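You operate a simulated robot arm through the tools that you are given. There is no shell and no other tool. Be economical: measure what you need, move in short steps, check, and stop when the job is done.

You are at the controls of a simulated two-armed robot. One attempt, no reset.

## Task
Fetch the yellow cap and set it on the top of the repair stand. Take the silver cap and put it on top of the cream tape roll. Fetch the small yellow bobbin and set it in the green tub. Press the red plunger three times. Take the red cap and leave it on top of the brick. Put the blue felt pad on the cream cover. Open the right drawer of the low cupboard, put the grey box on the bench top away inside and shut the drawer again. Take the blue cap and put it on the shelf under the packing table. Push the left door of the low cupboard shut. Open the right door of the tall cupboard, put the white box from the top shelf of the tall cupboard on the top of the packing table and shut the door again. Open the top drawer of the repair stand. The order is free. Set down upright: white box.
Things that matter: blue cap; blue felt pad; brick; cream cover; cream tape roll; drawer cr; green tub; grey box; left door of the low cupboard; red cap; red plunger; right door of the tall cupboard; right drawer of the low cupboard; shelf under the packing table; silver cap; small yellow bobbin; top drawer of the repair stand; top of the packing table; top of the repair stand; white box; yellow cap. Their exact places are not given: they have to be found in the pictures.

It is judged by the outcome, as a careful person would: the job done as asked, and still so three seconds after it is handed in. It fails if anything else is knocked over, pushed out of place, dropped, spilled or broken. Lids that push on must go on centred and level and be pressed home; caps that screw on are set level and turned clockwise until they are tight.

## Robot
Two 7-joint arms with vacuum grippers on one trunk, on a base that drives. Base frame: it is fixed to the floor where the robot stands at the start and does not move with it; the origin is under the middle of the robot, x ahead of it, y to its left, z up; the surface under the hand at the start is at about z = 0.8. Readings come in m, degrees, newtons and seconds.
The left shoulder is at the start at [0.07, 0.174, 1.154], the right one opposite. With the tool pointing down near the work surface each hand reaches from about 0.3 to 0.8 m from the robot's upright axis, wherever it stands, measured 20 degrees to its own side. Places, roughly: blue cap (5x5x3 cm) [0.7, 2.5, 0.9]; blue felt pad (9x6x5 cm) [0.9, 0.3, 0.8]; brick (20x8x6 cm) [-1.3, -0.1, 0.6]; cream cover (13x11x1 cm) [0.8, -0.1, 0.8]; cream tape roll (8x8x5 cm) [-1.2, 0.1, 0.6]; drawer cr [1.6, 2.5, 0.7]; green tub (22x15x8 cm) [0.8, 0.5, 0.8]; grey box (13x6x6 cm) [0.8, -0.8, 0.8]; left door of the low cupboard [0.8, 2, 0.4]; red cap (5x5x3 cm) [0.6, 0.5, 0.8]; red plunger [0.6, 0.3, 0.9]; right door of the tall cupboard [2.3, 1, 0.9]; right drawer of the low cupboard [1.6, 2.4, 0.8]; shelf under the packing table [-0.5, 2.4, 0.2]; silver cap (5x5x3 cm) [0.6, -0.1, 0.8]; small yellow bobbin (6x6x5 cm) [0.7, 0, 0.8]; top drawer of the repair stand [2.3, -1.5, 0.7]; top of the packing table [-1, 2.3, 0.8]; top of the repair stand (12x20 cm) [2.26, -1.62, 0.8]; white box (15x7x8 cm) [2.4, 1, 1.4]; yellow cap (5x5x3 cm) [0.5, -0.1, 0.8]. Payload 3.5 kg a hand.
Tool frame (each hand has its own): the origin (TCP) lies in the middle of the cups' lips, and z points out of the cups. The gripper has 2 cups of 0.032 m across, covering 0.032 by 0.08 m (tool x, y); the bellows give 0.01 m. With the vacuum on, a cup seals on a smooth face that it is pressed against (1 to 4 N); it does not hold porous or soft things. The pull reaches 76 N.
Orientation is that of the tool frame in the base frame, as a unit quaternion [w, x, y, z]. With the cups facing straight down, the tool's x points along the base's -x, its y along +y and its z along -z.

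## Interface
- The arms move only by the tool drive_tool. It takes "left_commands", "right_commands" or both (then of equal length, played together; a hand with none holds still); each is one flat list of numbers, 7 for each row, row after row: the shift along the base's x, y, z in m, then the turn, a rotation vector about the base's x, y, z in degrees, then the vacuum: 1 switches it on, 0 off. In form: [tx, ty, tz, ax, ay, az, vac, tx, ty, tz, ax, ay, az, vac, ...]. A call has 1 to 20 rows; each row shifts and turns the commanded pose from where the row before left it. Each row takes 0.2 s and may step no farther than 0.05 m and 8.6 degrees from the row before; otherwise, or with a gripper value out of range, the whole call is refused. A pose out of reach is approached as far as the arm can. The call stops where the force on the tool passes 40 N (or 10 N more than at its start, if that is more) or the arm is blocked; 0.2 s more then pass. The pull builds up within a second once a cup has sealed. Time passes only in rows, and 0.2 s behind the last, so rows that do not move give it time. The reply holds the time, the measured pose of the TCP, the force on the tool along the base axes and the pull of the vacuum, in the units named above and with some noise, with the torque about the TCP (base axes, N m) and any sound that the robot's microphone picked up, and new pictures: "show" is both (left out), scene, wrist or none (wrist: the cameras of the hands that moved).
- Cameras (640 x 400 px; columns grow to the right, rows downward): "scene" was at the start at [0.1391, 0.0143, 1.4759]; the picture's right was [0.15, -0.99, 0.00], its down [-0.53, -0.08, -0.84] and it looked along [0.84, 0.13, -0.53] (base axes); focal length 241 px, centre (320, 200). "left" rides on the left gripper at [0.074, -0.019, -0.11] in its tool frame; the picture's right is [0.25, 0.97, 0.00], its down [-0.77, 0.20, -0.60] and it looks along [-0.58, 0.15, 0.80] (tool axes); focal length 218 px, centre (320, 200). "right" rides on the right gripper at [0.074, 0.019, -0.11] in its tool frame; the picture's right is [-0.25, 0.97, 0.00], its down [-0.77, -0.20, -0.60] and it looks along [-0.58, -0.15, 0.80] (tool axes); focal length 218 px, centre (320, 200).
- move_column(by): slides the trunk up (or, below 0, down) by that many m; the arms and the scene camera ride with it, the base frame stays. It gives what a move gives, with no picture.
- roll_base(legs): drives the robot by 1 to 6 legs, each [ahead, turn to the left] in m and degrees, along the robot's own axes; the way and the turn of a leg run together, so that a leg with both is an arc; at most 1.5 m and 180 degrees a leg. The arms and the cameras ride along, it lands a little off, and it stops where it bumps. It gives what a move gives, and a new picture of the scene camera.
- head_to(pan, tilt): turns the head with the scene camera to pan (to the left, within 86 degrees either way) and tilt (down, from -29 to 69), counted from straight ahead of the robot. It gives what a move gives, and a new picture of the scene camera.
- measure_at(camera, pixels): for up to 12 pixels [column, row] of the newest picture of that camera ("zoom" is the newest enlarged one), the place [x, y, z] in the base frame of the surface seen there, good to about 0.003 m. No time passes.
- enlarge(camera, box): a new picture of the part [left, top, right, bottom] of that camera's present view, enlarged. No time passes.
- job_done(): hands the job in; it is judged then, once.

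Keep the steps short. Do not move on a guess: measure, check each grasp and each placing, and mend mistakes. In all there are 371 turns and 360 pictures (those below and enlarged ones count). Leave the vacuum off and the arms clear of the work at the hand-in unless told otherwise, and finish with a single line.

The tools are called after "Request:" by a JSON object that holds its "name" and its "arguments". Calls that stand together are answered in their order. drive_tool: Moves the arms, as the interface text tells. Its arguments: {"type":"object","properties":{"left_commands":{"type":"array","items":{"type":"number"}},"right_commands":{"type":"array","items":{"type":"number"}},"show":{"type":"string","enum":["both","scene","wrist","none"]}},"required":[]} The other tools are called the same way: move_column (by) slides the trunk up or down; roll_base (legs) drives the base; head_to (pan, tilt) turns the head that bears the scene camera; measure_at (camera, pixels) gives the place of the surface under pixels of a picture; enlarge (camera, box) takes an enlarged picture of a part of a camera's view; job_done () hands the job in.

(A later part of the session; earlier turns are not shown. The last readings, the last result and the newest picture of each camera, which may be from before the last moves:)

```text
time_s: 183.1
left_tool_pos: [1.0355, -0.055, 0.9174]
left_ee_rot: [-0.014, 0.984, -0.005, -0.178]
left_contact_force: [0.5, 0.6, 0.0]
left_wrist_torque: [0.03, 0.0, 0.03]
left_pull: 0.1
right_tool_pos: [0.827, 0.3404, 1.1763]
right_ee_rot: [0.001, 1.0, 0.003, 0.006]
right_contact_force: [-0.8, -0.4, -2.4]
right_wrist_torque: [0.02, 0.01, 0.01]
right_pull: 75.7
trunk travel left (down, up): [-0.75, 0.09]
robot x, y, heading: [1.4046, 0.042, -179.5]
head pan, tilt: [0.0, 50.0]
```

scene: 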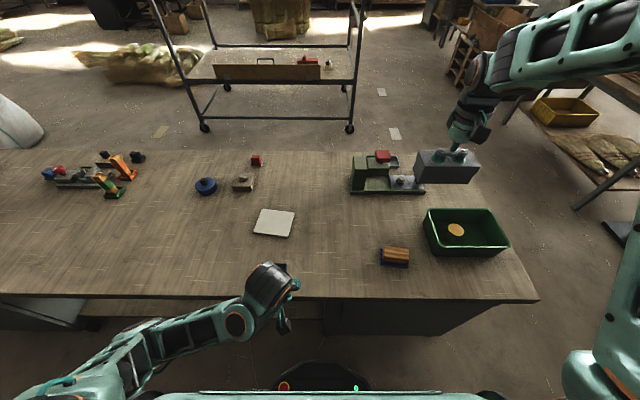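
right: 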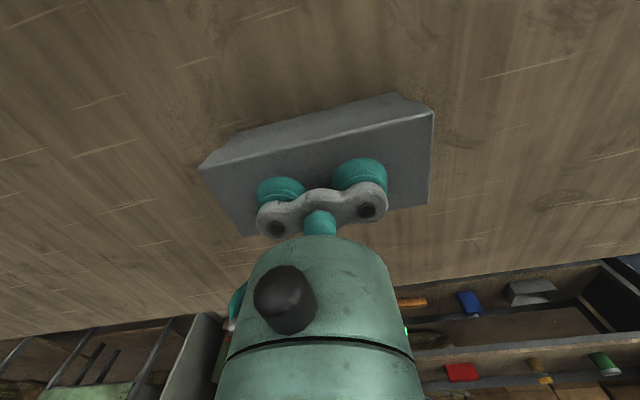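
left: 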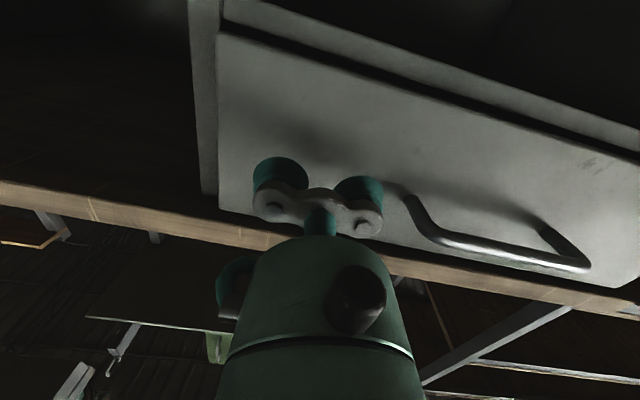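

Request:
{"name": "enlarge", "arguments": {"camera": "scene", "box": [350, 220, 440, 285]}}

Request:
{"name": "measure_at", "arguments": {"camera": "scene", "pixels": [[257, 212], [292, 214], [287, 234], [255, 231], [274, 222], [384, 252], [408, 252], [396, 250]]}}

```text
6.15 times, centred on (395, 252) of scene
```

zoom: 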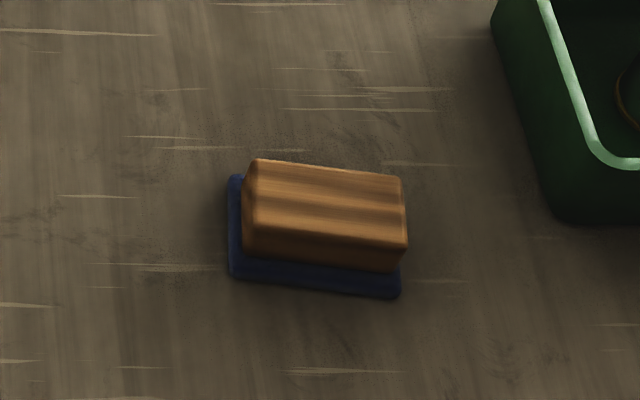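

```text
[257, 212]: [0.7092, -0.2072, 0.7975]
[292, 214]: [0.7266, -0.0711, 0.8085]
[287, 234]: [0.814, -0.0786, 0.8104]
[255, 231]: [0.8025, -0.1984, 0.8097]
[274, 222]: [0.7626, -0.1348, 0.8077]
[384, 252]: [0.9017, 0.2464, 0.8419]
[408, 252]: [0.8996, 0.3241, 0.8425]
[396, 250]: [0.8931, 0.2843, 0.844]
```

Request:
{"name": "measure_at", "arguments": {"camera": "zoom", "pixels": [[260, 165], [398, 180], [402, 238], [255, 228], [325, 200], [325, 175], [325, 222], [240, 270], [395, 290], [235, 180]]}}

```text
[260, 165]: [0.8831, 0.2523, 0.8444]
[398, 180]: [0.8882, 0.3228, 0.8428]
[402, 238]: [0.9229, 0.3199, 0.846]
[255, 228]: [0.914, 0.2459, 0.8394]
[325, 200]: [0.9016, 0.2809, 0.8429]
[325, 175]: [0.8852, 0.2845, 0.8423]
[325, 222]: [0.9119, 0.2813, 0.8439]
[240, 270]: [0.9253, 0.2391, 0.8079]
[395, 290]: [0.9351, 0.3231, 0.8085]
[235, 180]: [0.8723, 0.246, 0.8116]
```

Pad's wooden block top: centre (0.902, 0.285, 0.843). First I move the right hand (with the box) aside and straighten the left tool.

Request:
{"name": "drive_tool", "arguments": {"left_commands": [-0.02, 0, 0.03, 0, -6.9, 0, 0, -0.02, 0, 0.03, 0, -6.9, 0, 0, -0.02, 0, 0.02, 0, -6.9, 0, 0, 0, 0.03, 0.02, 0, 0, 0, 0, 0, 0.03, 0, 0, 0, 0, 0, 0, 0.03, 0, 0, 0, 0, 0], "right_commands": [0.02, 0.035, 0, 0, 0, 0, 1, 0.02, 0.035, 0, 0, 0, 0, 1, 0.02, 0.035, 0, 0, 0, 0, 1, 0.02, 0.035, 0, 0, 0, 0, 1, 0.02, 0.035, 0, 0, 0, 0, 1, 0.02, 0.035, 0, 0, 0, 0, 1], "show": "scene"}}

```text
time_s: 184.5
left_tool_pos: [1.0235, 0.0155, 0.8905]
left_ee_rot: [-0.024, 0.993, -0.014, -0.117]
left_contact_force: [-0.7, 0.4, 0.3]
left_wrist_torque: [0.01, -0.04, -0.01]
left_pull: 0.1
left hand out of reach, approached as far as the arm can: row 1, 2, 3, 4, 5
right_tool_pos: [0.9465, 0.5517, 1.1748]
right_ee_rot: [0.0, 1.0, 0.003, 0.007]
right_contact_force: [0.5, 1.1, -1.8]
right_wrist_torque: [-0.03, 0.0, 0.0]
right_pull: 75.2
trunk travel left (down, up): [-0.75, 0.09]
robot x, y, heading: [1.4003, 0.0407, -179.5]
head pan, tilt: [0.0, 50.0]
```

scene: 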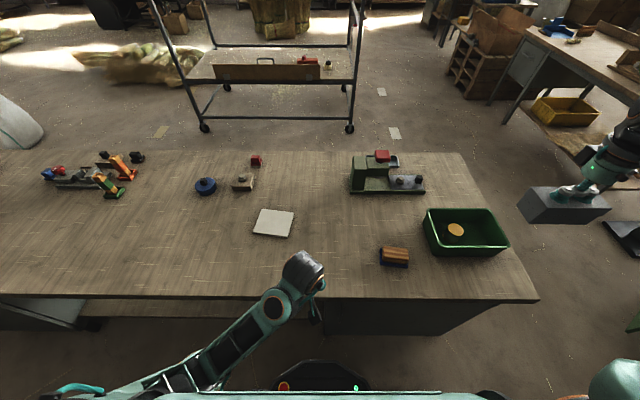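

The left arm is folded; I reach it out over the free bench area while straightening.

Request:
{"name": "drive_tool", "arguments": {"left_commands": [-0.035, -0.01, 0.03, 0, -2.5, 0, 0, -0.035, -0.01, 0.03, 0, -2.5, 0, 0, -0.035, -0.01, 0.03, 0, -2.5, 0, 0, -0.035, -0.01, 0.03, 0, -2.5, 0, 0, -0.035, -0.01, 0.03, 0, -2.5, 0, 0, -0.035, -0.01, 0.02, 0, -2.5, 0, 0, -0.03, 0, 0, 0, 0, 0, 0], "show": "both"}}

```text
time_s: 186.1
left_tool_pos: [0.9274, 0.0082, 0.8894]
left_ee_rot: [-0.031, 0.997, -0.014, -0.062]
left_contact_force: [-0.5, -1.1, -0.8]
left_wrist_torque: [-0.01, -0.02, 0.02]
left_pull: 0.1
left hand out of reach, approached as far as the arm can: row 1, 2, 3, 4, 5, 6
right_tool_pos: [0.946, 0.5507, 1.1757]
right_ee_rot: [0.001, 1.0, 0.002, 0.005]
right_contact_force: [-0.8, -0.8, -1.9]
right_wrist_torque: [-0.01, 0.01, 0.01]
right_pull: 75.5
trunk travel left (down, up): [-0.75, 0.09]
robot x, y, heading: [1.406, 0.0428, -179.5]
head pan, tilt: [0.0, 50.0]
```

scene: 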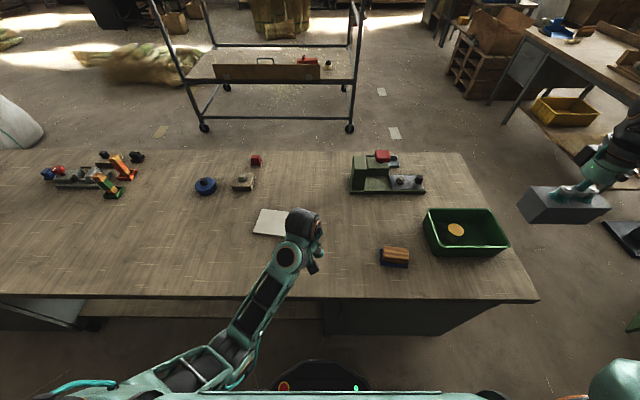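
left: 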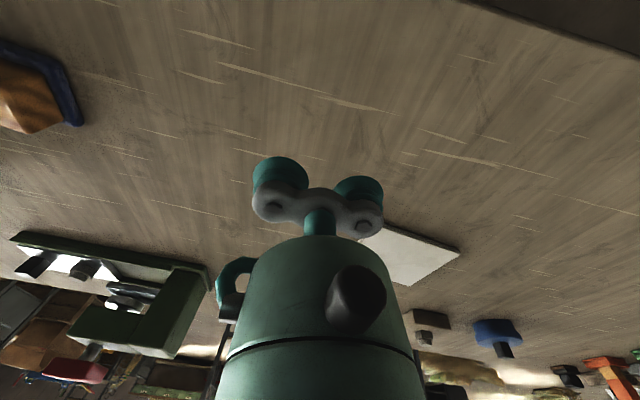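

Request:
{"name": "drive_tool", "arguments": {"left_commands": [-0.04, 0, 0.01, 0, -1, 0, 0, -0.04, 0, 0.01, 0, -1, 0, 0, -0.04, 0, 0.02, 0, -1, 0, 0, -0.04, 0, 0.02, 0, -1, 0, 0, 0, 0, 0.04, 0, -1, 0, 0, 0, 0, 0.04, 0, 0, 0, 0, 0, 0, 0.04, 0, 0, 0, 0], "show": "both"}}

```text
time_s: 186.5
left_tool_pos: [0.8904, 0.0098, 0.8957]
left_ee_rot: [-0.032, 0.998, -0.003, -0.055]
left_contact_force: [-6.3, 19.7, -9.3]
left_wrist_torque: [-2.54, 0.19, 2.04]
left_pull: 0.0
left hand out of reach, approached as far as the arm can: row 2
right_tool_pos: [0.9455, 0.5508, 1.1755]
right_ee_rot: [0.001, 1.0, 0.002, 0.007]
right_contact_force: [-0.2, 0.0, -2.4]
right_wrist_torque: [-0.03, -0.01, -0.01]
right_pull: 75.6
trunk travel left (down, up): [-0.75, 0.09]
robot x, y, heading: [1.3997, 0.0449, -179.6]
head pan, tilt: [0.0, 50.0]
stopped in row 2 (left hand): the force on the tool passed its limit at 150 N (the readings are from after the stop); the commanded pose is now the measured one
```

scene: 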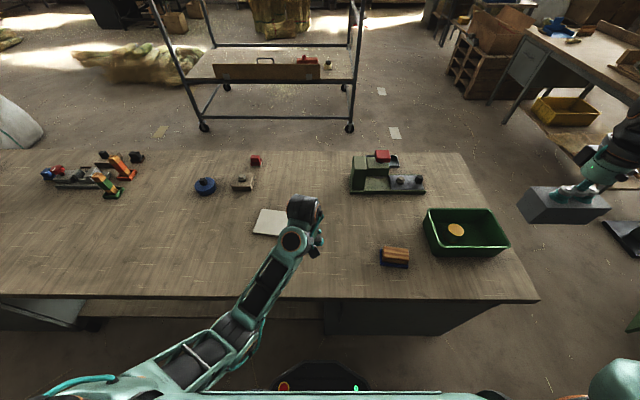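
left: 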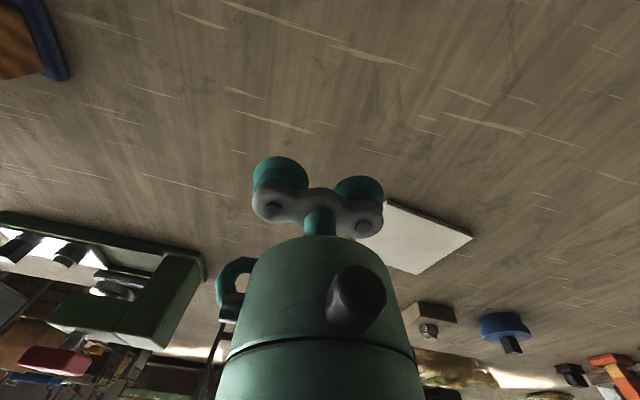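

The forearm touched the bench edge. I raise the trunk and back the base away before unfolding the arm.

Request:
{"name": "move_column", "arguments": {"by": 0.09}}

Request:
{"name": "roll_base", "arguments": {"legs": [[-0.35, 0]]}}

```text
time_s: 187.5
left_tool_pos: [0.8908, 0.0081, 0.979]
left_ee_rot: [-0.032, 0.998, -0.003, -0.057]
left_contact_force: [-0.8, 15.6, -3.5]
left_wrist_torque: [-1.97, 0.18, 1.6]
left_pull: 0.1
right_tool_pos: [0.9465, 0.5498, 1.2584]
right_ee_rot: [0.001, 1.0, 0.003, 0.006]
right_contact_force: [0.4, -0.3, -1.0]
right_wrist_torque: [0.01, -0.03, 0.0]
right_pull: 75.6
trunk travel left (down, up): [-0.83, 0.01]
robot x, y, heading: [1.401, 0.04, -179.4]
head pan, tilt: [0.0, 50.0]
stopped: the force on the tool passed its limit at 40 N (the readings are from after the stop); the commanded pose is now the measured one
```

```text
time_s: 189.8
left_tool_pos: [1.2392, 0.0126, 0.9777]
left_ee_rot: [-0.032, 0.998, -0.005, -0.057]
left_contact_force: [2.4, 32.6, -9.5]
left_wrist_torque: [-4.07, 1.18, 3.25]
left_pull: 0.1
right_tool_pos: [1.2968, 0.5543, 1.2567]
right_ee_rot: [0.001, 1.0, 0.0, 0.006]
right_contact_force: [-0.8, 0.0, -1.6]
right_wrist_torque: [0.01, 0.04, 0.0]
right_pull: 75.5
trunk travel left (down, up): [-0.83, 0.01]
robot x, y, heading: [1.7511, 0.0418, -179.9]
head pan, tilt: [0.0, 50.0]
```

scene: 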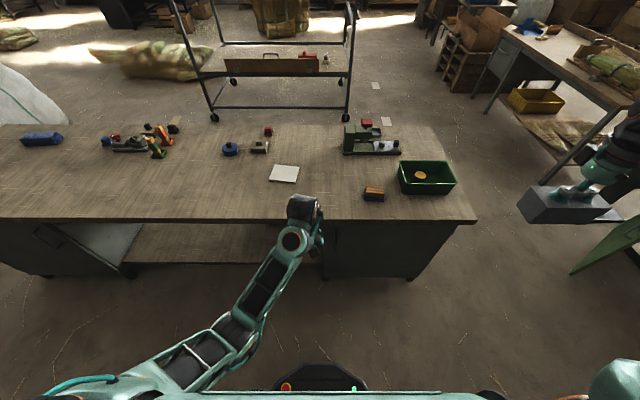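

The force persists in free air: the hand presses on its own arm. I ease it: small moves in +y, and forward tilt undone.

Request:
{"name": "drive_tool", "arguments": {"left_commands": [0, 0.02, 0, 0, 0, 0, 0, 0, 0.02, 0, 0, 0, 0, 0], "show": "none"}}

Request:
{"name": "head_to", "arguments": {"pan": 20, "tilt": 60}}

```text
time_s: 190.4
left_tool_pos: [1.24, 0.0529, 0.9791]
left_ee_rot: [-0.032, 0.998, -0.005, -0.056]
left_contact_force: [0.0, 0.5, 1.1]
left_wrist_torque: [0.02, -0.02, -0.01]
left_pull: 0.1
right_tool_pos: [1.2975, 0.5549, 1.2564]
right_ee_rot: [0.001, 1.0, 0.001, 0.006]
right_contact_force: [-1.2, 0.4, -1.4]
right_wrist_torque: [-0.02, -0.01, 0.01]
right_pull: 75.6
trunk travel left (down, up): [-0.83, 0.01]
robot x, y, heading: [1.7505, 0.0434, -179.9]
head pan, tilt: [0.0, 50.0]
```

```text
time_s: 191.2
left_tool_pos: [1.2404, 0.0526, 0.9783]
left_ee_rot: [-0.032, 0.998, -0.005, -0.057]
left_contact_force: [-1.2, 0.9, -0.5]
left_wrist_torque: [0.01, 0.03, 0.04]
left_pull: 0.1
right_tool_pos: [1.2979, 0.5546, 1.2574]
right_ee_rot: [0.0, 1.0, 0.001, 0.006]
right_contact_force: [0.0, -0.4, -2.1]
right_wrist_torque: [0.02, 0.0, -0.03]
right_pull: 75.5
trunk travel left (down, up): [-0.83, 0.01]
robot x, y, heading: [1.7474, 0.0437, -180.0]
head pan, tilt: [20.0, 60.0]
```

scene: 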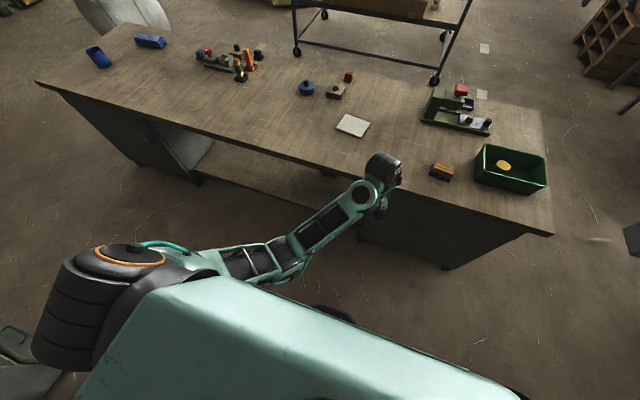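

Request:
{"name": "drive_tool", "arguments": {"left_commands": [-0.03, 0, 0.03, 0, 0, 0, 0, -0.03, 0, 0.03, 0, 0, 0, 0, -0.03, 0, 0.03, 0, 0, 0, 0, -0.03, -0.02, 0.03, 0, 0, 0, 0, -0.03, -0.03, 0.02, 0, 0, 0, 0, -0.02, -0.03, 0.03, 0, 0, 0, 0], "show": "scene"}}

```text
time_s: 191.8
left_tool_pos: [1.1891, 0.0564, 1.0205]
left_ee_rot: [-0.034, 0.998, 0.003, -0.058]
left_contact_force: [-4.5, 19.1, -10.0]
left_wrist_torque: [-2.31, 0.46, 1.88]
left_pull: 0.1
left hand out of reach, approached as far as the arm can: row 2
right_tool_pos: [1.2956, 0.5561, 1.2561]
right_ee_rot: [0.001, 1.0, 0.001, 0.007]
right_contact_force: [0.0, -0.5, -1.6]
right_wrist_torque: [-0.04, -0.05, -0.01]
right_pull: 75.3
trunk travel left (down, up): [-0.83, 0.01]
robot x, y, heading: [1.747, 0.0431, -180.0]
head pan, tilt: [20.0, 60.0]
stopped in row 2 (left hand): the force on the tool passed its limit at 122 N (the readings are from after the stop); the commanded pose is now the measured one
```

scene: 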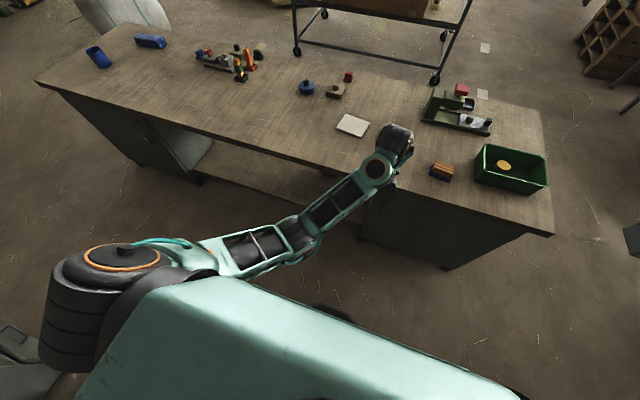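

Request:
{"name": "drive_tool", "arguments": {"left_commands": [0, 0.02, 0, 0, 0, 0, 0, 0, 0.02, 0, 0, 4, 0, 0, -0.01, 0, 0.01, 0, 8, 0, 0, -0.01, 0, 0.01, 0, 8, 0, 0, -0.01, 0, 0.01, 0, 8, 0, 0, -0.01, 0, 0.01, 0, 8, 0, 0, -0.01, 0, 0.01, 0, 8, 0, 0, -0.01, 0, 0.01, 0, 8, 0, 0, 0, 0, 0, 0, 8, 0, 0], "show": "scene"}}

```text
time_s: 193.8
left_tool_pos: [1.1287, 0.0956, 1.0812]
left_ee_rot: [-0.03, 0.834, -0.015, -0.55]
left_contact_force: [0.4, 0.2, 0.2]
left_wrist_torque: [0.0, 0.04, 0.01]
left_pull: 0.0
right_tool_pos: [1.2975, 0.5537, 1.2581]
right_ee_rot: [0.001, 1.0, 0.0, 0.007]
right_contact_force: [0.2, 0.2, -2.3]
right_wrist_torque: [0.0, -0.04, -0.04]
right_pull: 75.4
trunk travel left (down, up): [-0.83, 0.01]
robot x, y, heading: [1.75, 0.0469, -179.8]
head pan, tilt: [20.0, 60.0]
```

scene: 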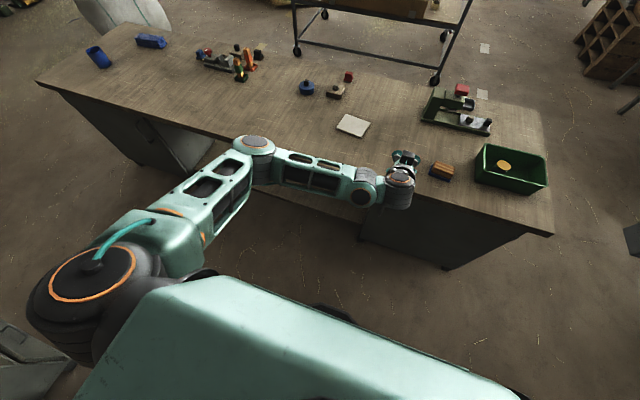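

Now the elbow swings out well. I turn the tool back down while moving to the left side and up.

Request:
{"name": "drive_tool", "arguments": {"left_commands": [-0.01, -0.03, 0.02, 0, -7.4, 0, 0, -0.01, -0.03, 0.02, 0, -7.4, 0, 0, -0.01, -0.03, 0.02, 0, -7.4, 0, 0, -0.01, -0.03, 0.02, 0, -7.4, 0, 0, 0, -0.03, 0.02, 0, -7.4, 0, 0, 0, -0.03, 0.02, 0, -7.4, 0, 0, 0, -0.03, 0.02, 0, -7.4, 0, 0, 0, -0.03, 0.02, 0, -7.4, 0, 0, 0, -0.03, 0.0, 0, -7.4, 0, 0], "show": "scene"}}

```text
time_s: 194.9
left_tool_pos: [1.106, -0.0207, 1.1707]
left_ee_rot: [-0.034, 0.954, 0.006, -0.298]
left_contact_force: [-9.5, 30.9, -4.6]
left_wrist_torque: [-1.89, 0.07, 4.49]
left_pull: 0.1
left hand out of reach, approached as far as the arm can: row 4, 5
right_tool_pos: [1.2973, 0.5545, 1.2582]
right_ee_rot: [0.0, 1.0, 0.001, 0.006]
right_contact_force: [0.7, -0.3, -2.5]
right_wrist_torque: [-0.01, -0.01, 0.01]
right_pull: 75.2
trunk travel left (down, up): [-0.83, 0.01]
robot x, y, heading: [1.7489, 0.0437, -179.6]
head pan, tilt: [20.0, 60.0]
stopped in row 5 (left hand): the force on the tool passed its limit at 229 N (the readings are from after the stop); the commanded pose is now the measured one
```

scene: 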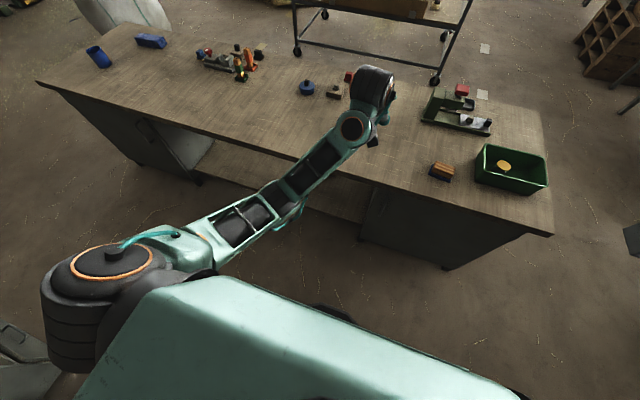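

Request:
{"name": "drive_tool", "arguments": {"left_commands": [0.0, 0.02, -0.02, 0, 6, 0, 0, 0.01, 0.02, -0.02, 0, 8, 0, 0, 0.01, 0.02, -0.02, 0, 8, 0, 0, 0.01, 0.02, -0.02, 0, 8, 0, 0, 0.0, 0.01, -0.02, 0, 8, 0, 0, 0, 0, 0, 0, 8, 0, 0], "show": "scene"}}

```text
time_s: 196.3
left_tool_pos: [1.1351, 0.0701, 1.0738]
left_ee_rot: [-0.032, 0.76, -0.01, -0.649]
left_contact_force: [0.0, 0.2, -0.5]
left_wrist_torque: [0.04, 0.02, 0.04]
left_pull: 0.2
right_tool_pos: [1.2975, 0.5558, 1.2567]
right_ee_rot: [0.001, 1.0, 0.001, 0.007]
right_contact_force: [0.7, 1.1, -2.5]
right_wrist_torque: [-0.04, 0.01, 0.01]
right_pull: 75.6
trunk travel left (down, up): [-0.83, 0.01]
robot x, y, heading: [1.7494, 0.0414, -179.7]
head pan, tilt: [20.0, 60.0]
```

scene: 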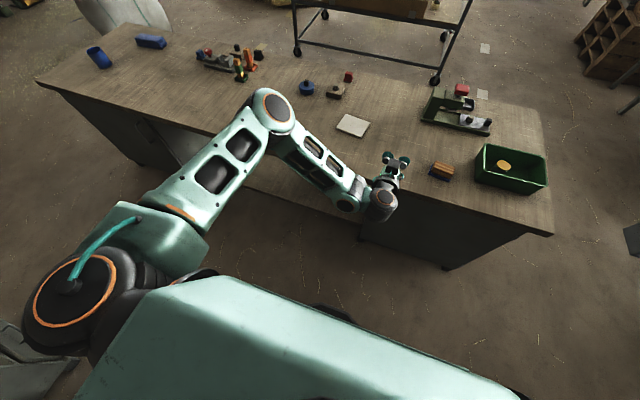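

Elbow is up now. I'll bring the tool down by another way: first yaw it inward (about z), then tip it down (about x).

Request:
{"name": "drive_tool", "arguments": {"left_commands": [0, -0.01, 0.0, 0, 0, -8.2, 0, 0, -0.01, 0.0, 0, 0, -8.2, 0, 0, -0.01, 0.0, 0, 0, -8.2, 0, 0, -0.01, 0, 0, 0, -8.2, 0, 0, -0.01, 0, 0, 0, -8.2, 0, 0, -0.01, 0, 0, 0, -8.2, 0, 0, -0.01, 0, -8.2, 0, 0, 0, 0, -0.01, 0, -8.2, 0, 0, 0, 0, -0.01, 0, -8.2, 0, 0, 0], "show": "scene"}}

```text
time_s: 198.3
left_tool_pos: [1.1346, -0.0206, 1.0723]
left_ee_rot: [-0.143, 0.737, -0.441, -0.492]
left_contact_force: [-0.2, -0.7, -0.1]
left_wrist_torque: [0.05, 0.03, 0.0]
left_pull: 0.2
right_tool_pos: [1.297, 0.5558, 1.2582]
right_ee_rot: [0.001, 1.0, 0.0, 0.006]
right_contact_force: [0.6, 0.9, -2.0]
right_wrist_torque: [0.01, 0.01, -0.01]
right_pull: 75.6
trunk travel left (down, up): [-0.83, 0.01]
robot x, y, heading: [1.7468, 0.0452, -179.6]
head pan, tilt: [20.0, 60.0]
```

scene: 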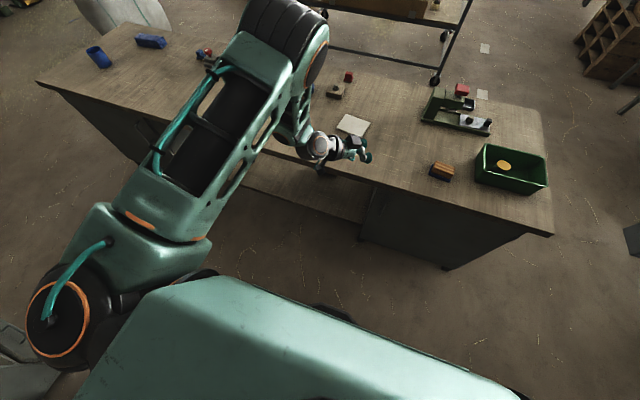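

Request:
{"name": "drive_tool", "arguments": {"left_commands": [0, 0, 0, -5.65, -5.24, 0, 0, 0, 0, 0, -5.65, -5.24, 0, 0, 0, 0, 0, -5.65, -5.24, 0, 0, 0, 0, 0, -5.65, -5.24, 0, 0, 0, 0, 0, -5.65, -5.24, 0, 0, 0, 0, 0, -5.65, -5.24, 0, 0, 0, 0, 0, -5.65, -5.24, 0, 0, 0, 0, 0, -5.65, -5.24, 0, 0], "show": "scene"}}

```text
time_s: 200.2
left_tool_pos: [1.1327, -0.0199, 1.0752]
left_ee_rot: [-0.003, 0.859, -0.512, -0.003]
left_contact_force: [0.2, -0.7, 0.6]
left_wrist_torque: [-0.02, -0.04, 0.0]
left_pull: 0.1
right_tool_pos: [1.2978, 0.555, 1.2567]
right_ee_rot: [0.001, 1.0, 0.0, 0.007]
right_contact_force: [-0.7, -0.6, -2.2]
right_wrist_torque: [0.01, 0.0, -0.03]
right_pull: 75.8
trunk travel left (down, up): [-0.83, 0.01]
robot x, y, heading: [1.7464, 0.0415, -179.7]
head pan, tilt: [20.0, 60.0]
```

scene: 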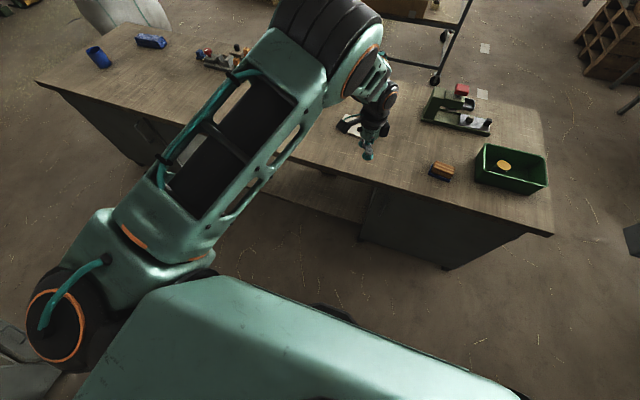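

Request:
{"name": "drive_tool", "arguments": {"left_commands": [0, -0.015, 0, 0, 0, 7.7, 0, 0, -0.015, 0, 0, 0, 7.7, 0, 0, -0.015, 0, 0, 0, 7.7, 0, 0, -0.015, 0, 0, 0, 7.7, 0, 0, -0.015, 0, 0, 0, 7.7, 0, 0, -0.015, 0, 0, 0, 7.7, 0, 0, -0.015, 0, 0, 0, 7.7, 0, 0, -0.015, 0, 0, 0, 7.7, 0], "show": "scene"}}

```text
time_s: 201.9
left_tool_pos: [1.1353, -0.1403, 1.0705]
left_ee_rot: [-0.001, 1.0, -0.001, -0.001]
left_contact_force: [-0.4, -0.5, -0.3]
left_wrist_torque: [0.03, -0.03, 0.02]
left_pull: 0.0
right_tool_pos: [1.2986, 0.5541, 1.2584]
right_ee_rot: [0.0, 1.0, -0.001, 0.006]
right_contact_force: [0.3, -0.3, -1.9]
right_wrist_torque: [0.02, 0.03, 0.01]
right_pull: 75.5
trunk travel left (down, up): [-0.83, 0.01]
robot x, y, heading: [1.7484, 0.0416, -179.7]
head pan, tilt: [20.0, 60.0]
```

scene: 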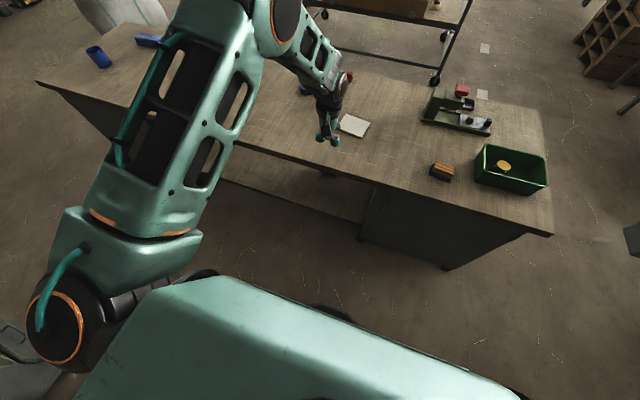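

Arm restored. Lower the trunk back and roll toward the bench again.

Request:
{"name": "drive_tool", "arguments": {"left_commands": [0, 0, 0.04, 0, 0, 0, 0, 0, 0, 0.04, 0, 0, 0, 0], "show": "none"}}

Request:
{"name": "move_column", "arguments": {"by": -0.15}}

Request:
{"name": "head_to", "arguments": {"pan": 0, "tilt": 50}}

Request:
{"name": "roll_base", "arguments": {"legs": [[0.34, 0]]}}

```text
time_s: 202.6
left_tool_pos: [1.1372, -0.1417, 1.1532]
left_ee_rot: [0.0, 1.0, -0.002, -0.002]
left_contact_force: [-0.1, -0.4, 0.7]
left_wrist_torque: [-0.03, 0.01, 0.0]
left_pull: 0.1
right_tool_pos: [1.2993, 0.5537, 1.2576]
right_ee_rot: [0.001, 1.0, 0.0, 0.006]
right_contact_force: [0.5, 0.4, -2.0]
right_wrist_torque: [0.01, 0.02, 0.01]
right_pull: 75.7
trunk travel left (down, up): [-0.83, 0.01]
robot x, y, heading: [1.7507, 0.046, -179.6]
head pan, tilt: [20.0, 60.0]
```

```text
time_s: 204.3
left_tool_pos: [1.1351, -0.1405, 1.0029]
left_ee_rot: [-0.001, 1.0, -0.001, -0.002]
left_contact_force: [0.1, 0.2, -0.4]
left_wrist_torque: [0.02, 0.03, 0.0]
left_pull: 0.0
right_tool_pos: [1.298, 0.5541, 1.1069]
right_ee_rot: [0.001, 1.0, 0.0, 0.007]
right_contact_force: [-0.6, 0.3, -2.8]
right_wrist_torque: [0.02, -0.01, 0.0]
right_pull: 74.8
trunk travel left (down, up): [-0.68, 0.16]
robot x, y, heading: [1.7538, 0.0418, -179.6]
head pan, tilt: [20.0, 60.0]
```

```text
time_s: 205.1
left_tool_pos: [1.1362, -0.1405, 1.0025]
left_ee_rot: [-0.001, 1.0, -0.003, 0.0]
left_contact_force: [-0.7, -0.4, -0.5]
left_wrist_torque: [0.03, 0.02, 0.0]
left_pull: 0.1
right_tool_pos: [1.2978, 0.5552, 1.1075]
right_ee_rot: [0.001, 1.0, 0.0, 0.006]
right_contact_force: [-0.1, 0.2, -2.7]
right_wrist_torque: [0.01, 0.02, 0.0]
right_pull: 75.4
trunk travel left (down, up): [-0.68, 0.16]
robot x, y, heading: [1.7519, 0.0442, -179.6]
head pan, tilt: [0.0, 50.0]
```

scene: 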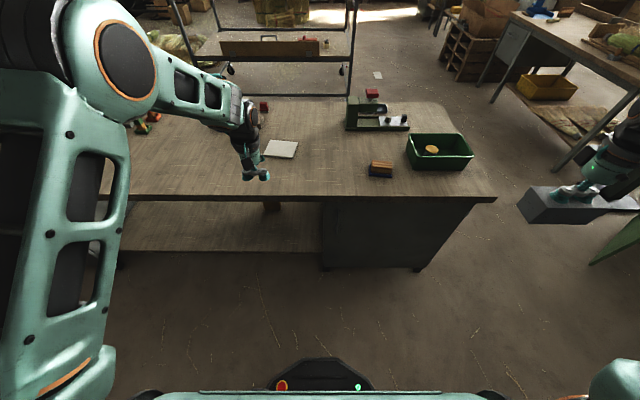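

```text
time_s: 207.3
left_tool_pos: [0.7963, -0.1395, 1.0024]
left_ee_rot: [-0.001, 1.0, -0.004, -0.002]
left_contact_force: [0.8, 0.3, -0.1]
left_wrist_torque: [0.01, 0.0, -0.03]
left_pull: 0.0
right_tool_pos: [0.9622, 0.5557, 1.1076]
right_ee_rot: [0.0, 1.0, -0.001, 0.005]
right_contact_force: [-0.3, 0.4, -1.1]
right_wrist_torque: [0.05, -0.01, 0.03]
right_pull: 75.6
trunk travel left (down, up): [-0.68, 0.16]
robot x, y, heading: [1.4074, 0.0402, -180.2]
head pan, tilt: [0.0, 50.0]
```

scene: 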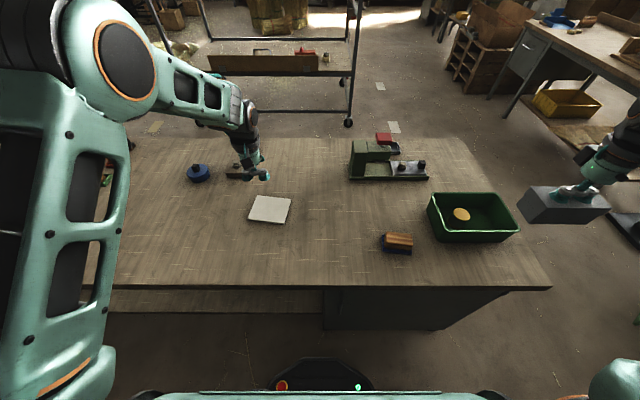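

Request:
{"name": "drive_tool", "arguments": {"left_commands": [0.0106, 0.0401, -0.007, 0, 0, 0, 0, 0.0106, 0.0401, -0.007, 0, 0, 0, 0, 0.0106, 0.0401, -0.007, 0, 0, 0, 0, 0.0106, 0.0401, -0.007, 0, 0, 0, 0, 0.0106, 0.0401, -0.007, 0, 0, 0, 0, 0.0106, 0.0401, -0.007, 0, 0, 0, 0, 0.0106, 0.0401, -0.007, 0, 0, 0, 0, 0.0106, 0.0401, -0.007, 0, 0, 0, 0, 0.0106, 0.0401, -0.007, 0, 0, 0, 0, 0.0106, 0.0401, -0.007, 0, 0, 0, 0], "show": "both"}}

```text
time_s: 209.6
left_tool_pos: [0.9231, 0.2051, 0.9356]
left_ee_rot: [-0.002, 1.0, -0.004, -0.004]
left_contact_force: [-0.2, -0.2, 0.0]
left_wrist_torque: [-0.01, 0.03, 0.01]
left_pull: 0.1
left hand out of reach, approached as far as the arm can: row 9, 10
right_tool_pos: [0.962, 0.5555, 1.1083]
right_ee_rot: [0.0, 1.0, -0.001, 0.005]
right_contact_force: [0.3, 0.2, -1.5]
right_wrist_torque: [-0.01, 0.01, -0.01]
right_pull: 75.7
trunk travel left (down, up): [-0.68, 0.16]
robot x, y, heading: [1.4135, 0.0411, -180.1]
head pan, tilt: [0.0, 50.0]
```

scene: 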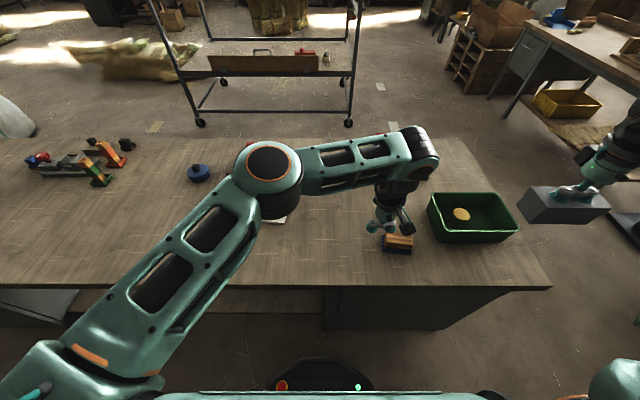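
left: 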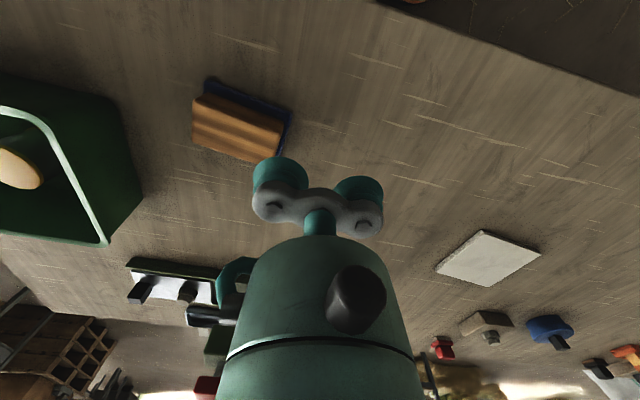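

Crossing-over limit; I turn the base 10° right to bring the left hand over the pad.

Request:
{"name": "roll_base", "arguments": {"legs": [[0, -10]]}}

Request:
{"name": "measure_at", "arguments": {"camera": "left", "pixels": [[240, 130], [200, 105], [275, 130], [250, 158], [200, 135]]}}

```text
time_s: 210.6
left_tool_pos: [0.9579, 0.2876, 0.9356]
left_ee_rot: [-0.003, 0.996, -0.091, -0.002]
left_contact_force: [0.2, 0.0, 0.3]
left_wrist_torque: [-0.01, 0.0, 0.03]
left_pull: 0.0
right_tool_pos: [1.0565, 0.6259, 1.1071]
right_ee_rot: [0.002, 0.996, -0.089, 0.006]
right_contact_force: [0.0, 0.0, -3.1]
right_wrist_torque: [0.0, 0.02, -0.02]
right_pull: 75.5
trunk travel left (down, up): [-0.68, 0.16]
robot x, y, heading: [1.4077, 0.0409, 170.0]
head pan, tilt: [0.0, 50.0]
```

scene: 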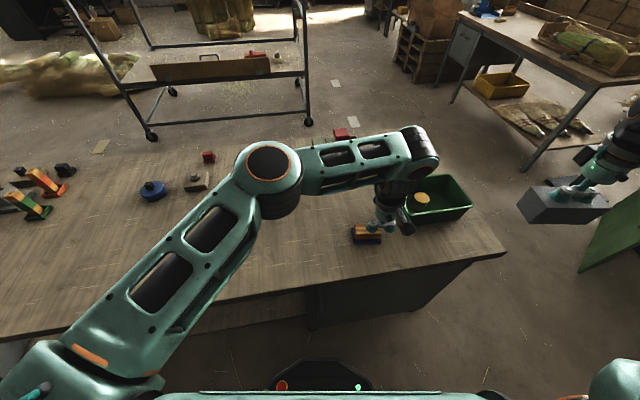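

```text
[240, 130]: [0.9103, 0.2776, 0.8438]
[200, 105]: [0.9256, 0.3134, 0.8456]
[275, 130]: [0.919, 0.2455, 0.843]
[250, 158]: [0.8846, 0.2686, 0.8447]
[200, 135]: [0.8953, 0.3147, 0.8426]
```

Request:
{"name": "drive_tool", "arguments": {"left_commands": [-0.03, -0.014, 0, 0, 0, 0, 0, -0.03, -0.0136, -0.01, 0, 0, 0, 0, 0, 0, -0.03, 0, 0, 0, 1], "show": "wrist"}}

```text
time_s: 211.4
left_tool_pos: [0.8979, 0.2599, 0.8949]
left_ee_rot: [-0.002, 0.996, -0.091, -0.002]
left_contact_force: [-0.1, 0.1, 0.2]
left_wrist_torque: [-0.03, 0.0, -0.01]
left_pull: 0.0
right_tool_pos: [1.056, 0.6266, 1.1067]
right_ee_rot: [0.001, 0.996, -0.089, 0.006]
right_contact_force: [0.8, 0.3, -2.4]
right_wrist_torque: [0.02, 0.0, 0.02]
right_pull: 74.7
trunk travel left (down, up): [-0.68, 0.16]
robot x, y, heading: [1.4069, 0.0419, 170.1]
head pan, tilt: [0.0, 50.0]
```

left: 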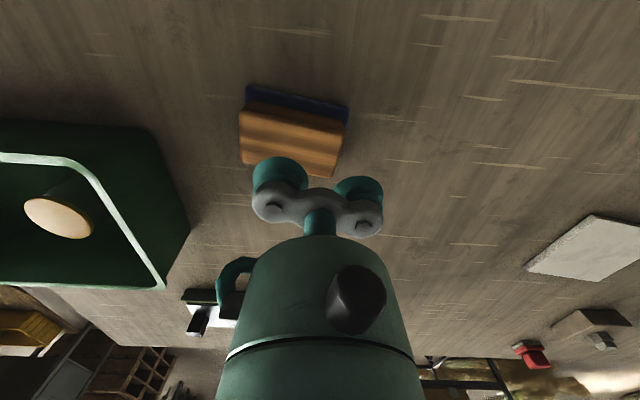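

Request:
{"name": "drive_tool", "arguments": {"left_commands": [0, 0, -0.035, 0, 0, 0, 1, 0, 0, -0.012, 0, 0, 0, 1, 0, 0, -0.005, 0, 0, 0, 1, 0, 0, -0.003, 0, 0, 0, 1, 0, 0, 0, 0, 0, 0, 1, 0, 0, 0, 0, 0, 0, 1, 0, 0, 0, 0, 0, 0, 1], "show": "wrist"}}

```text
time_s: 213.0
left_tool_pos: [0.8978, 0.2595, 0.8417]
left_ee_rot: [-0.003, 0.996, -0.091, -0.003]
left_contact_force: [-9.4, 7.2, 25.1]
left_wrist_torque: [0.68, -0.29, 0.05]
left_pull: 37.8
right_tool_pos: [1.0581, 0.6251, 1.1077]
right_ee_rot: [0.001, 0.996, -0.088, 0.005]
right_contact_force: [0.3, 0.6, -2.6]
right_wrist_torque: [-0.01, 0.01, 0.0]
right_pull: 75.5
trunk travel left (down, up): [-0.68, 0.16]
robot x, y, heading: [1.4126, 0.042, 170.1]
head pan, tilt: [0.0, 50.0]
```

left: 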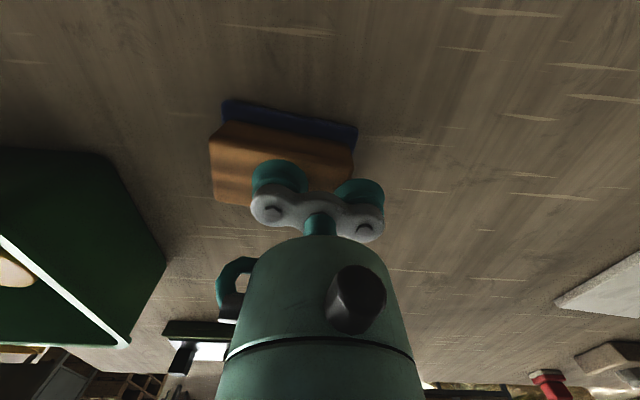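

Sealed on the block. Lift and carry it over the cream cover.

Request:
{"name": "drive_tool", "arguments": {"left_commands": [0, 0, 0.01, 0, 0, 0, 1, 0, 0, 0.03, 0, 0, 0, 1, 0, 0, 0.05, 0, 0, 0, 1, -0.0139, -0.042, 0, 0, 0, 0, 1, -0.0139, -0.042, 0, 0, 0, 0, 1, -0.0139, -0.042, 0, 0, 0, 0, 1, -0.0139, -0.042, 0, 0, 0, 0, 1, -0.0139, -0.042, 0, 0, 0, 0, 1, -0.0139, -0.042, 0, 0, 0, 0, 1, -0.0139, -0.042, 0, 0, 0, 0, 1, -0.0139, -0.042, 0, 0, 0, 0, 1, -0.0139, -0.042, 0, 0, 0, 0, 1, -0.0139, -0.042, 0, 0, 0, 0, 1], "show": "both"}}

```text
time_s: 215.8
left_tool_pos: [0.7584, -0.1615, 0.9298]
left_ee_rot: [-0.002, 0.996, -0.092, -0.002]
left_contact_force: [-0.4, 0.1, -1.1]
left_wrist_torque: [0.54, -0.12, -0.03]
left_pull: 38.1
right_tool_pos: [1.0568, 0.6241, 1.1068]
right_ee_rot: [0.001, 0.996, -0.088, 0.006]
right_contact_force: [-0.6, -0.5, -2.6]
right_wrist_torque: [0.0, -0.02, -0.03]
right_pull: 75.7
trunk travel left (down, up): [-0.68, 0.16]
robot x, y, heading: [1.412, 0.0393, 170.0]
head pan, tilt: [0.0, 50.0]
```

scene: 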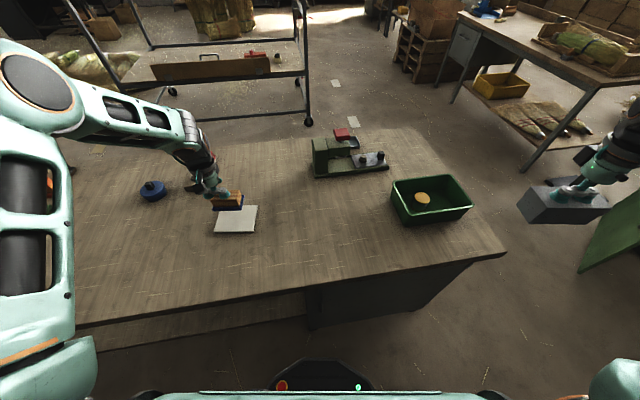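
left: 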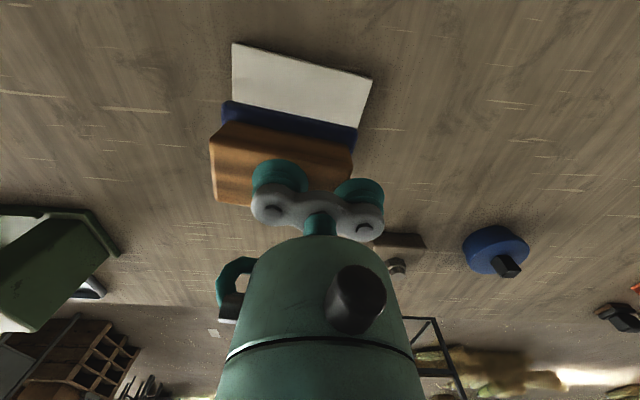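

Request:
{"name": "measure_at", "arguments": {"camera": "left", "pixels": [[236, 48], [368, 80], [357, 120], [237, 98]]}}

Request:
{"name": "enlarge", "arguments": {"camera": "scene", "box": [190, 170, 280, 240]}}

```text
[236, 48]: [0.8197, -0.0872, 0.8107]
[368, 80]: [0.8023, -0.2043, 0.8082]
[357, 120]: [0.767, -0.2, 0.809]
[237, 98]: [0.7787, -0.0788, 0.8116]
```

```text
5.71 times, centred on (235, 205) of scene
```

zoom: 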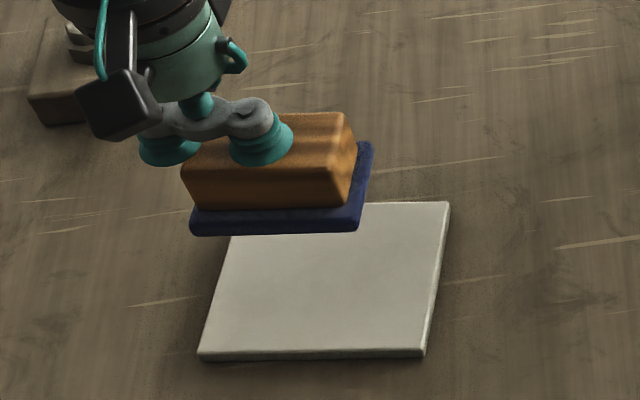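

Pad is over the cover's centre (0.761, −0.135). Lower to contact.

Request:
{"name": "drive_tool", "arguments": {"left_commands": [-0.001, 0.002, -0.04, 0, 0, 0, 1, 0, 0, -0.03, 0, 0, 0, 1, 0, 0, -0.006, 0, 0, 0, 1, 0, 0, -0.003, 0, 0, 0, 1], "show": "none"}}

```text
time_s: 216.8
left_tool_pos: [0.7584, -0.1583, 0.8534]
left_ee_rot: [-0.003, 0.996, -0.09, -0.002]
left_contact_force: [0.1, 1.3, 3.4]
left_wrist_torque: [0.44, -0.18, -0.02]
left_pull: 37.3
right_tool_pos: [1.0578, 0.6258, 1.1068]
right_ee_rot: [0.002, 0.996, -0.089, 0.005]
right_contact_force: [-0.2, -0.3, -2.0]
right_wrist_torque: [0.02, 0.02, 0.02]
right_pull: 75.3
trunk travel left (down, up): [-0.68, 0.16]
robot x, y, heading: [1.4083, 0.0378, 170.1]
head pan, tilt: [0.0, 50.0]
```

Request:
{"name": "drive_tool", "arguments": {"left_commands": [0, 0, -0.002, 0, 0, 0, 1, 0, 0, 0, 0, 0, 0, 0, 0, 0, 0, 0, 0, 0, 0, 0, 0, 0, 0, 0, 0, 0, 0, 0, 0.01, 0, 0, 0, 0, 0, 0, 0.04, 0, 0, 0, 0, 0, 0, 0.05, 0, 0, 0, 0, 0.03, 0, 0.04, 0, 0, 0, 0, 0.04, 0, 0.02, 0, 0, 0, 0, 0.04, 0, 0.02, 0, 0, 0, 0], "show": "none"}}

Request:
{"name": "enlarge", "arguments": {"camera": "scene", "box": [190, 170, 280, 240]}}

```text
time_s: 219.0
left_tool_pos: [0.8702, -0.1597, 1.0276]
left_ee_rot: [-0.002, 0.996, -0.091, -0.002]
left_contact_force: [0.8, -0.5, 0.3]
left_wrist_torque: [-0.03, 0.01, 0.01]
left_pull: 0.0
right_tool_pos: [1.0582, 0.6256, 1.1083]
right_ee_rot: [0.002, 0.996, -0.089, 0.005]
right_contact_force: [0.7, 0.0, -1.4]
right_wrist_torque: [-0.02, -0.01, -0.02]
right_pull: 75.0
trunk travel left (down, up): [-0.68, 0.16]
robot x, y, heading: [1.4147, 0.0454, 170.2]
head pan, tilt: [0.0, 50.0]
```

```text
5.71 times, centred on (235, 205) of scene
```

zoom: 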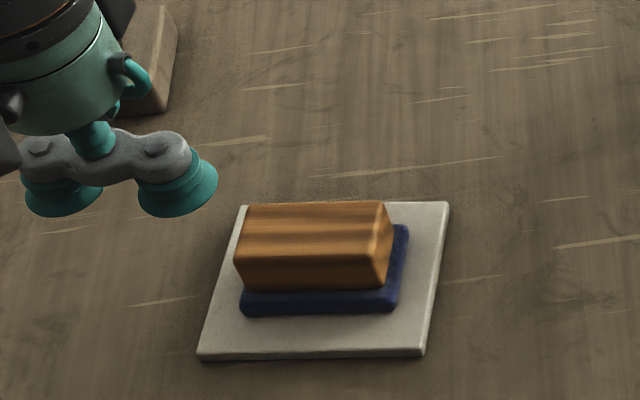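

Pad sits on the cover. Now turn to face the low cupboard and look.

Request:
{"name": "roll_base", "arguments": {"legs": [[0, -80]]}}

Request:
{"name": "head_to", "arguments": {"pan": 0, "tilt": 25}}

```text
time_s: 222.9
left_tool_pos: [1.1189, 0.5423, 1.0276]
left_ee_rot: [0.003, -0.704, 0.71, 0.0]
left_contact_force: [0.1, -0.7, 0.4]
left_wrist_torque: [0.02, 0.04, 0.02]
left_pull: 0.0
right_tool_pos: [1.9253, 0.49, 1.1065]
right_ee_rot: [-0.005, -0.706, 0.708, -0.004]
right_contact_force: [0.1, 0.0, -1.3]
right_wrist_torque: [0.0, 0.03, -0.02]
right_pull: 75.8
trunk travel left (down, up): [-0.68, 0.16]
robot x, y, heading: [1.41, 0.0408, 89.9]
head pan, tilt: [0.0, 50.0]
```

scene: 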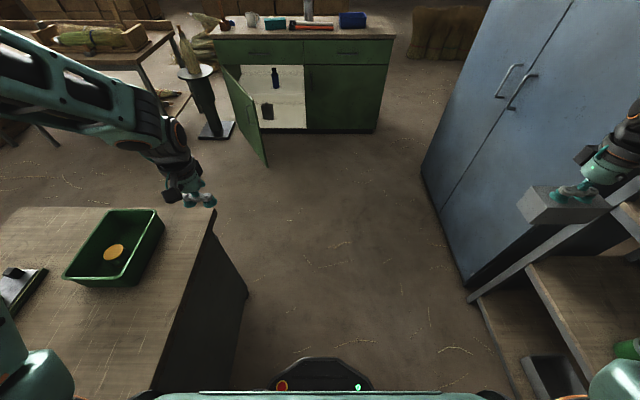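

```text
time_s: 223.8
left_tool_pos: [1.1186, 0.5435, 1.0271]
left_ee_rot: [0.003, -0.704, 0.71, -0.001]
left_contact_force: [0.5, -0.2, -0.6]
left_wrist_torque: [-0.01, -0.03, 0.01]
left_pull: 0.1
right_tool_pos: [1.9254, 0.4901, 1.1068]
right_ee_rot: [-0.004, -0.705, 0.709, -0.005]
right_contact_force: [0.7, -0.5, -2.4]
right_wrist_torque: [-0.02, 0.02, 0.0]
right_pull: 75.8
trunk travel left (down, up): [-0.68, 0.16]
robot x, y, heading: [1.4085, 0.0441, 89.9]
head pan, tilt: [0.0, 25.0]
```

scene: 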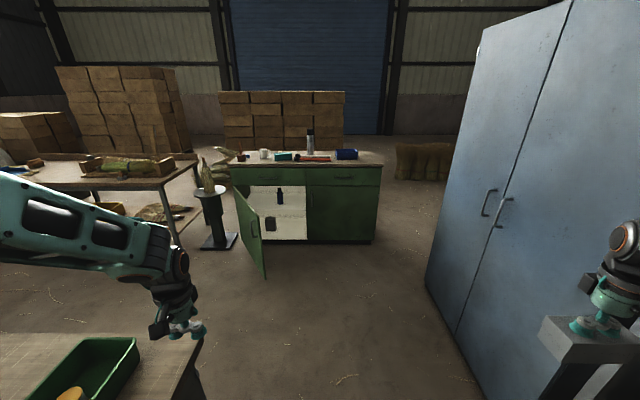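

Request:
{"name": "enlarge", "arguments": {"camera": "scene", "box": [200, 120, 400, 280]}}

Request:
{"name": "measure_at", "arguments": {"camera": "scene", "pixels": [[343, 178], [345, 215], [258, 178], [310, 165], [262, 270], [236, 200], [375, 170], [480, 240], [432, 270], [570, 300], [487, 205], [263, 153]]}}

```text
2.50 times, centred on (300, 200) of scene
```

zoom: 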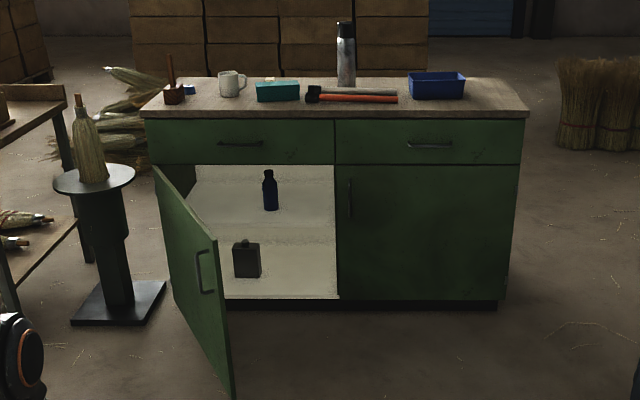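

```text
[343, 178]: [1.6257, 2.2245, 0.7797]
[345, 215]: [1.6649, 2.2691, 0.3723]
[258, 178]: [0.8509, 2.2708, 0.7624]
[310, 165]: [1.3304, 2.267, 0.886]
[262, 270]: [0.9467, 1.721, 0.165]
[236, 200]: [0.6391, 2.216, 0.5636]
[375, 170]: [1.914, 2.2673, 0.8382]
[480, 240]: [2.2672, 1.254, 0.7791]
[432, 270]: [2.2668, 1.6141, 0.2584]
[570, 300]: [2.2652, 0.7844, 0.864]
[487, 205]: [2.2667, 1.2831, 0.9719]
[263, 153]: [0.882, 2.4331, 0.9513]
```

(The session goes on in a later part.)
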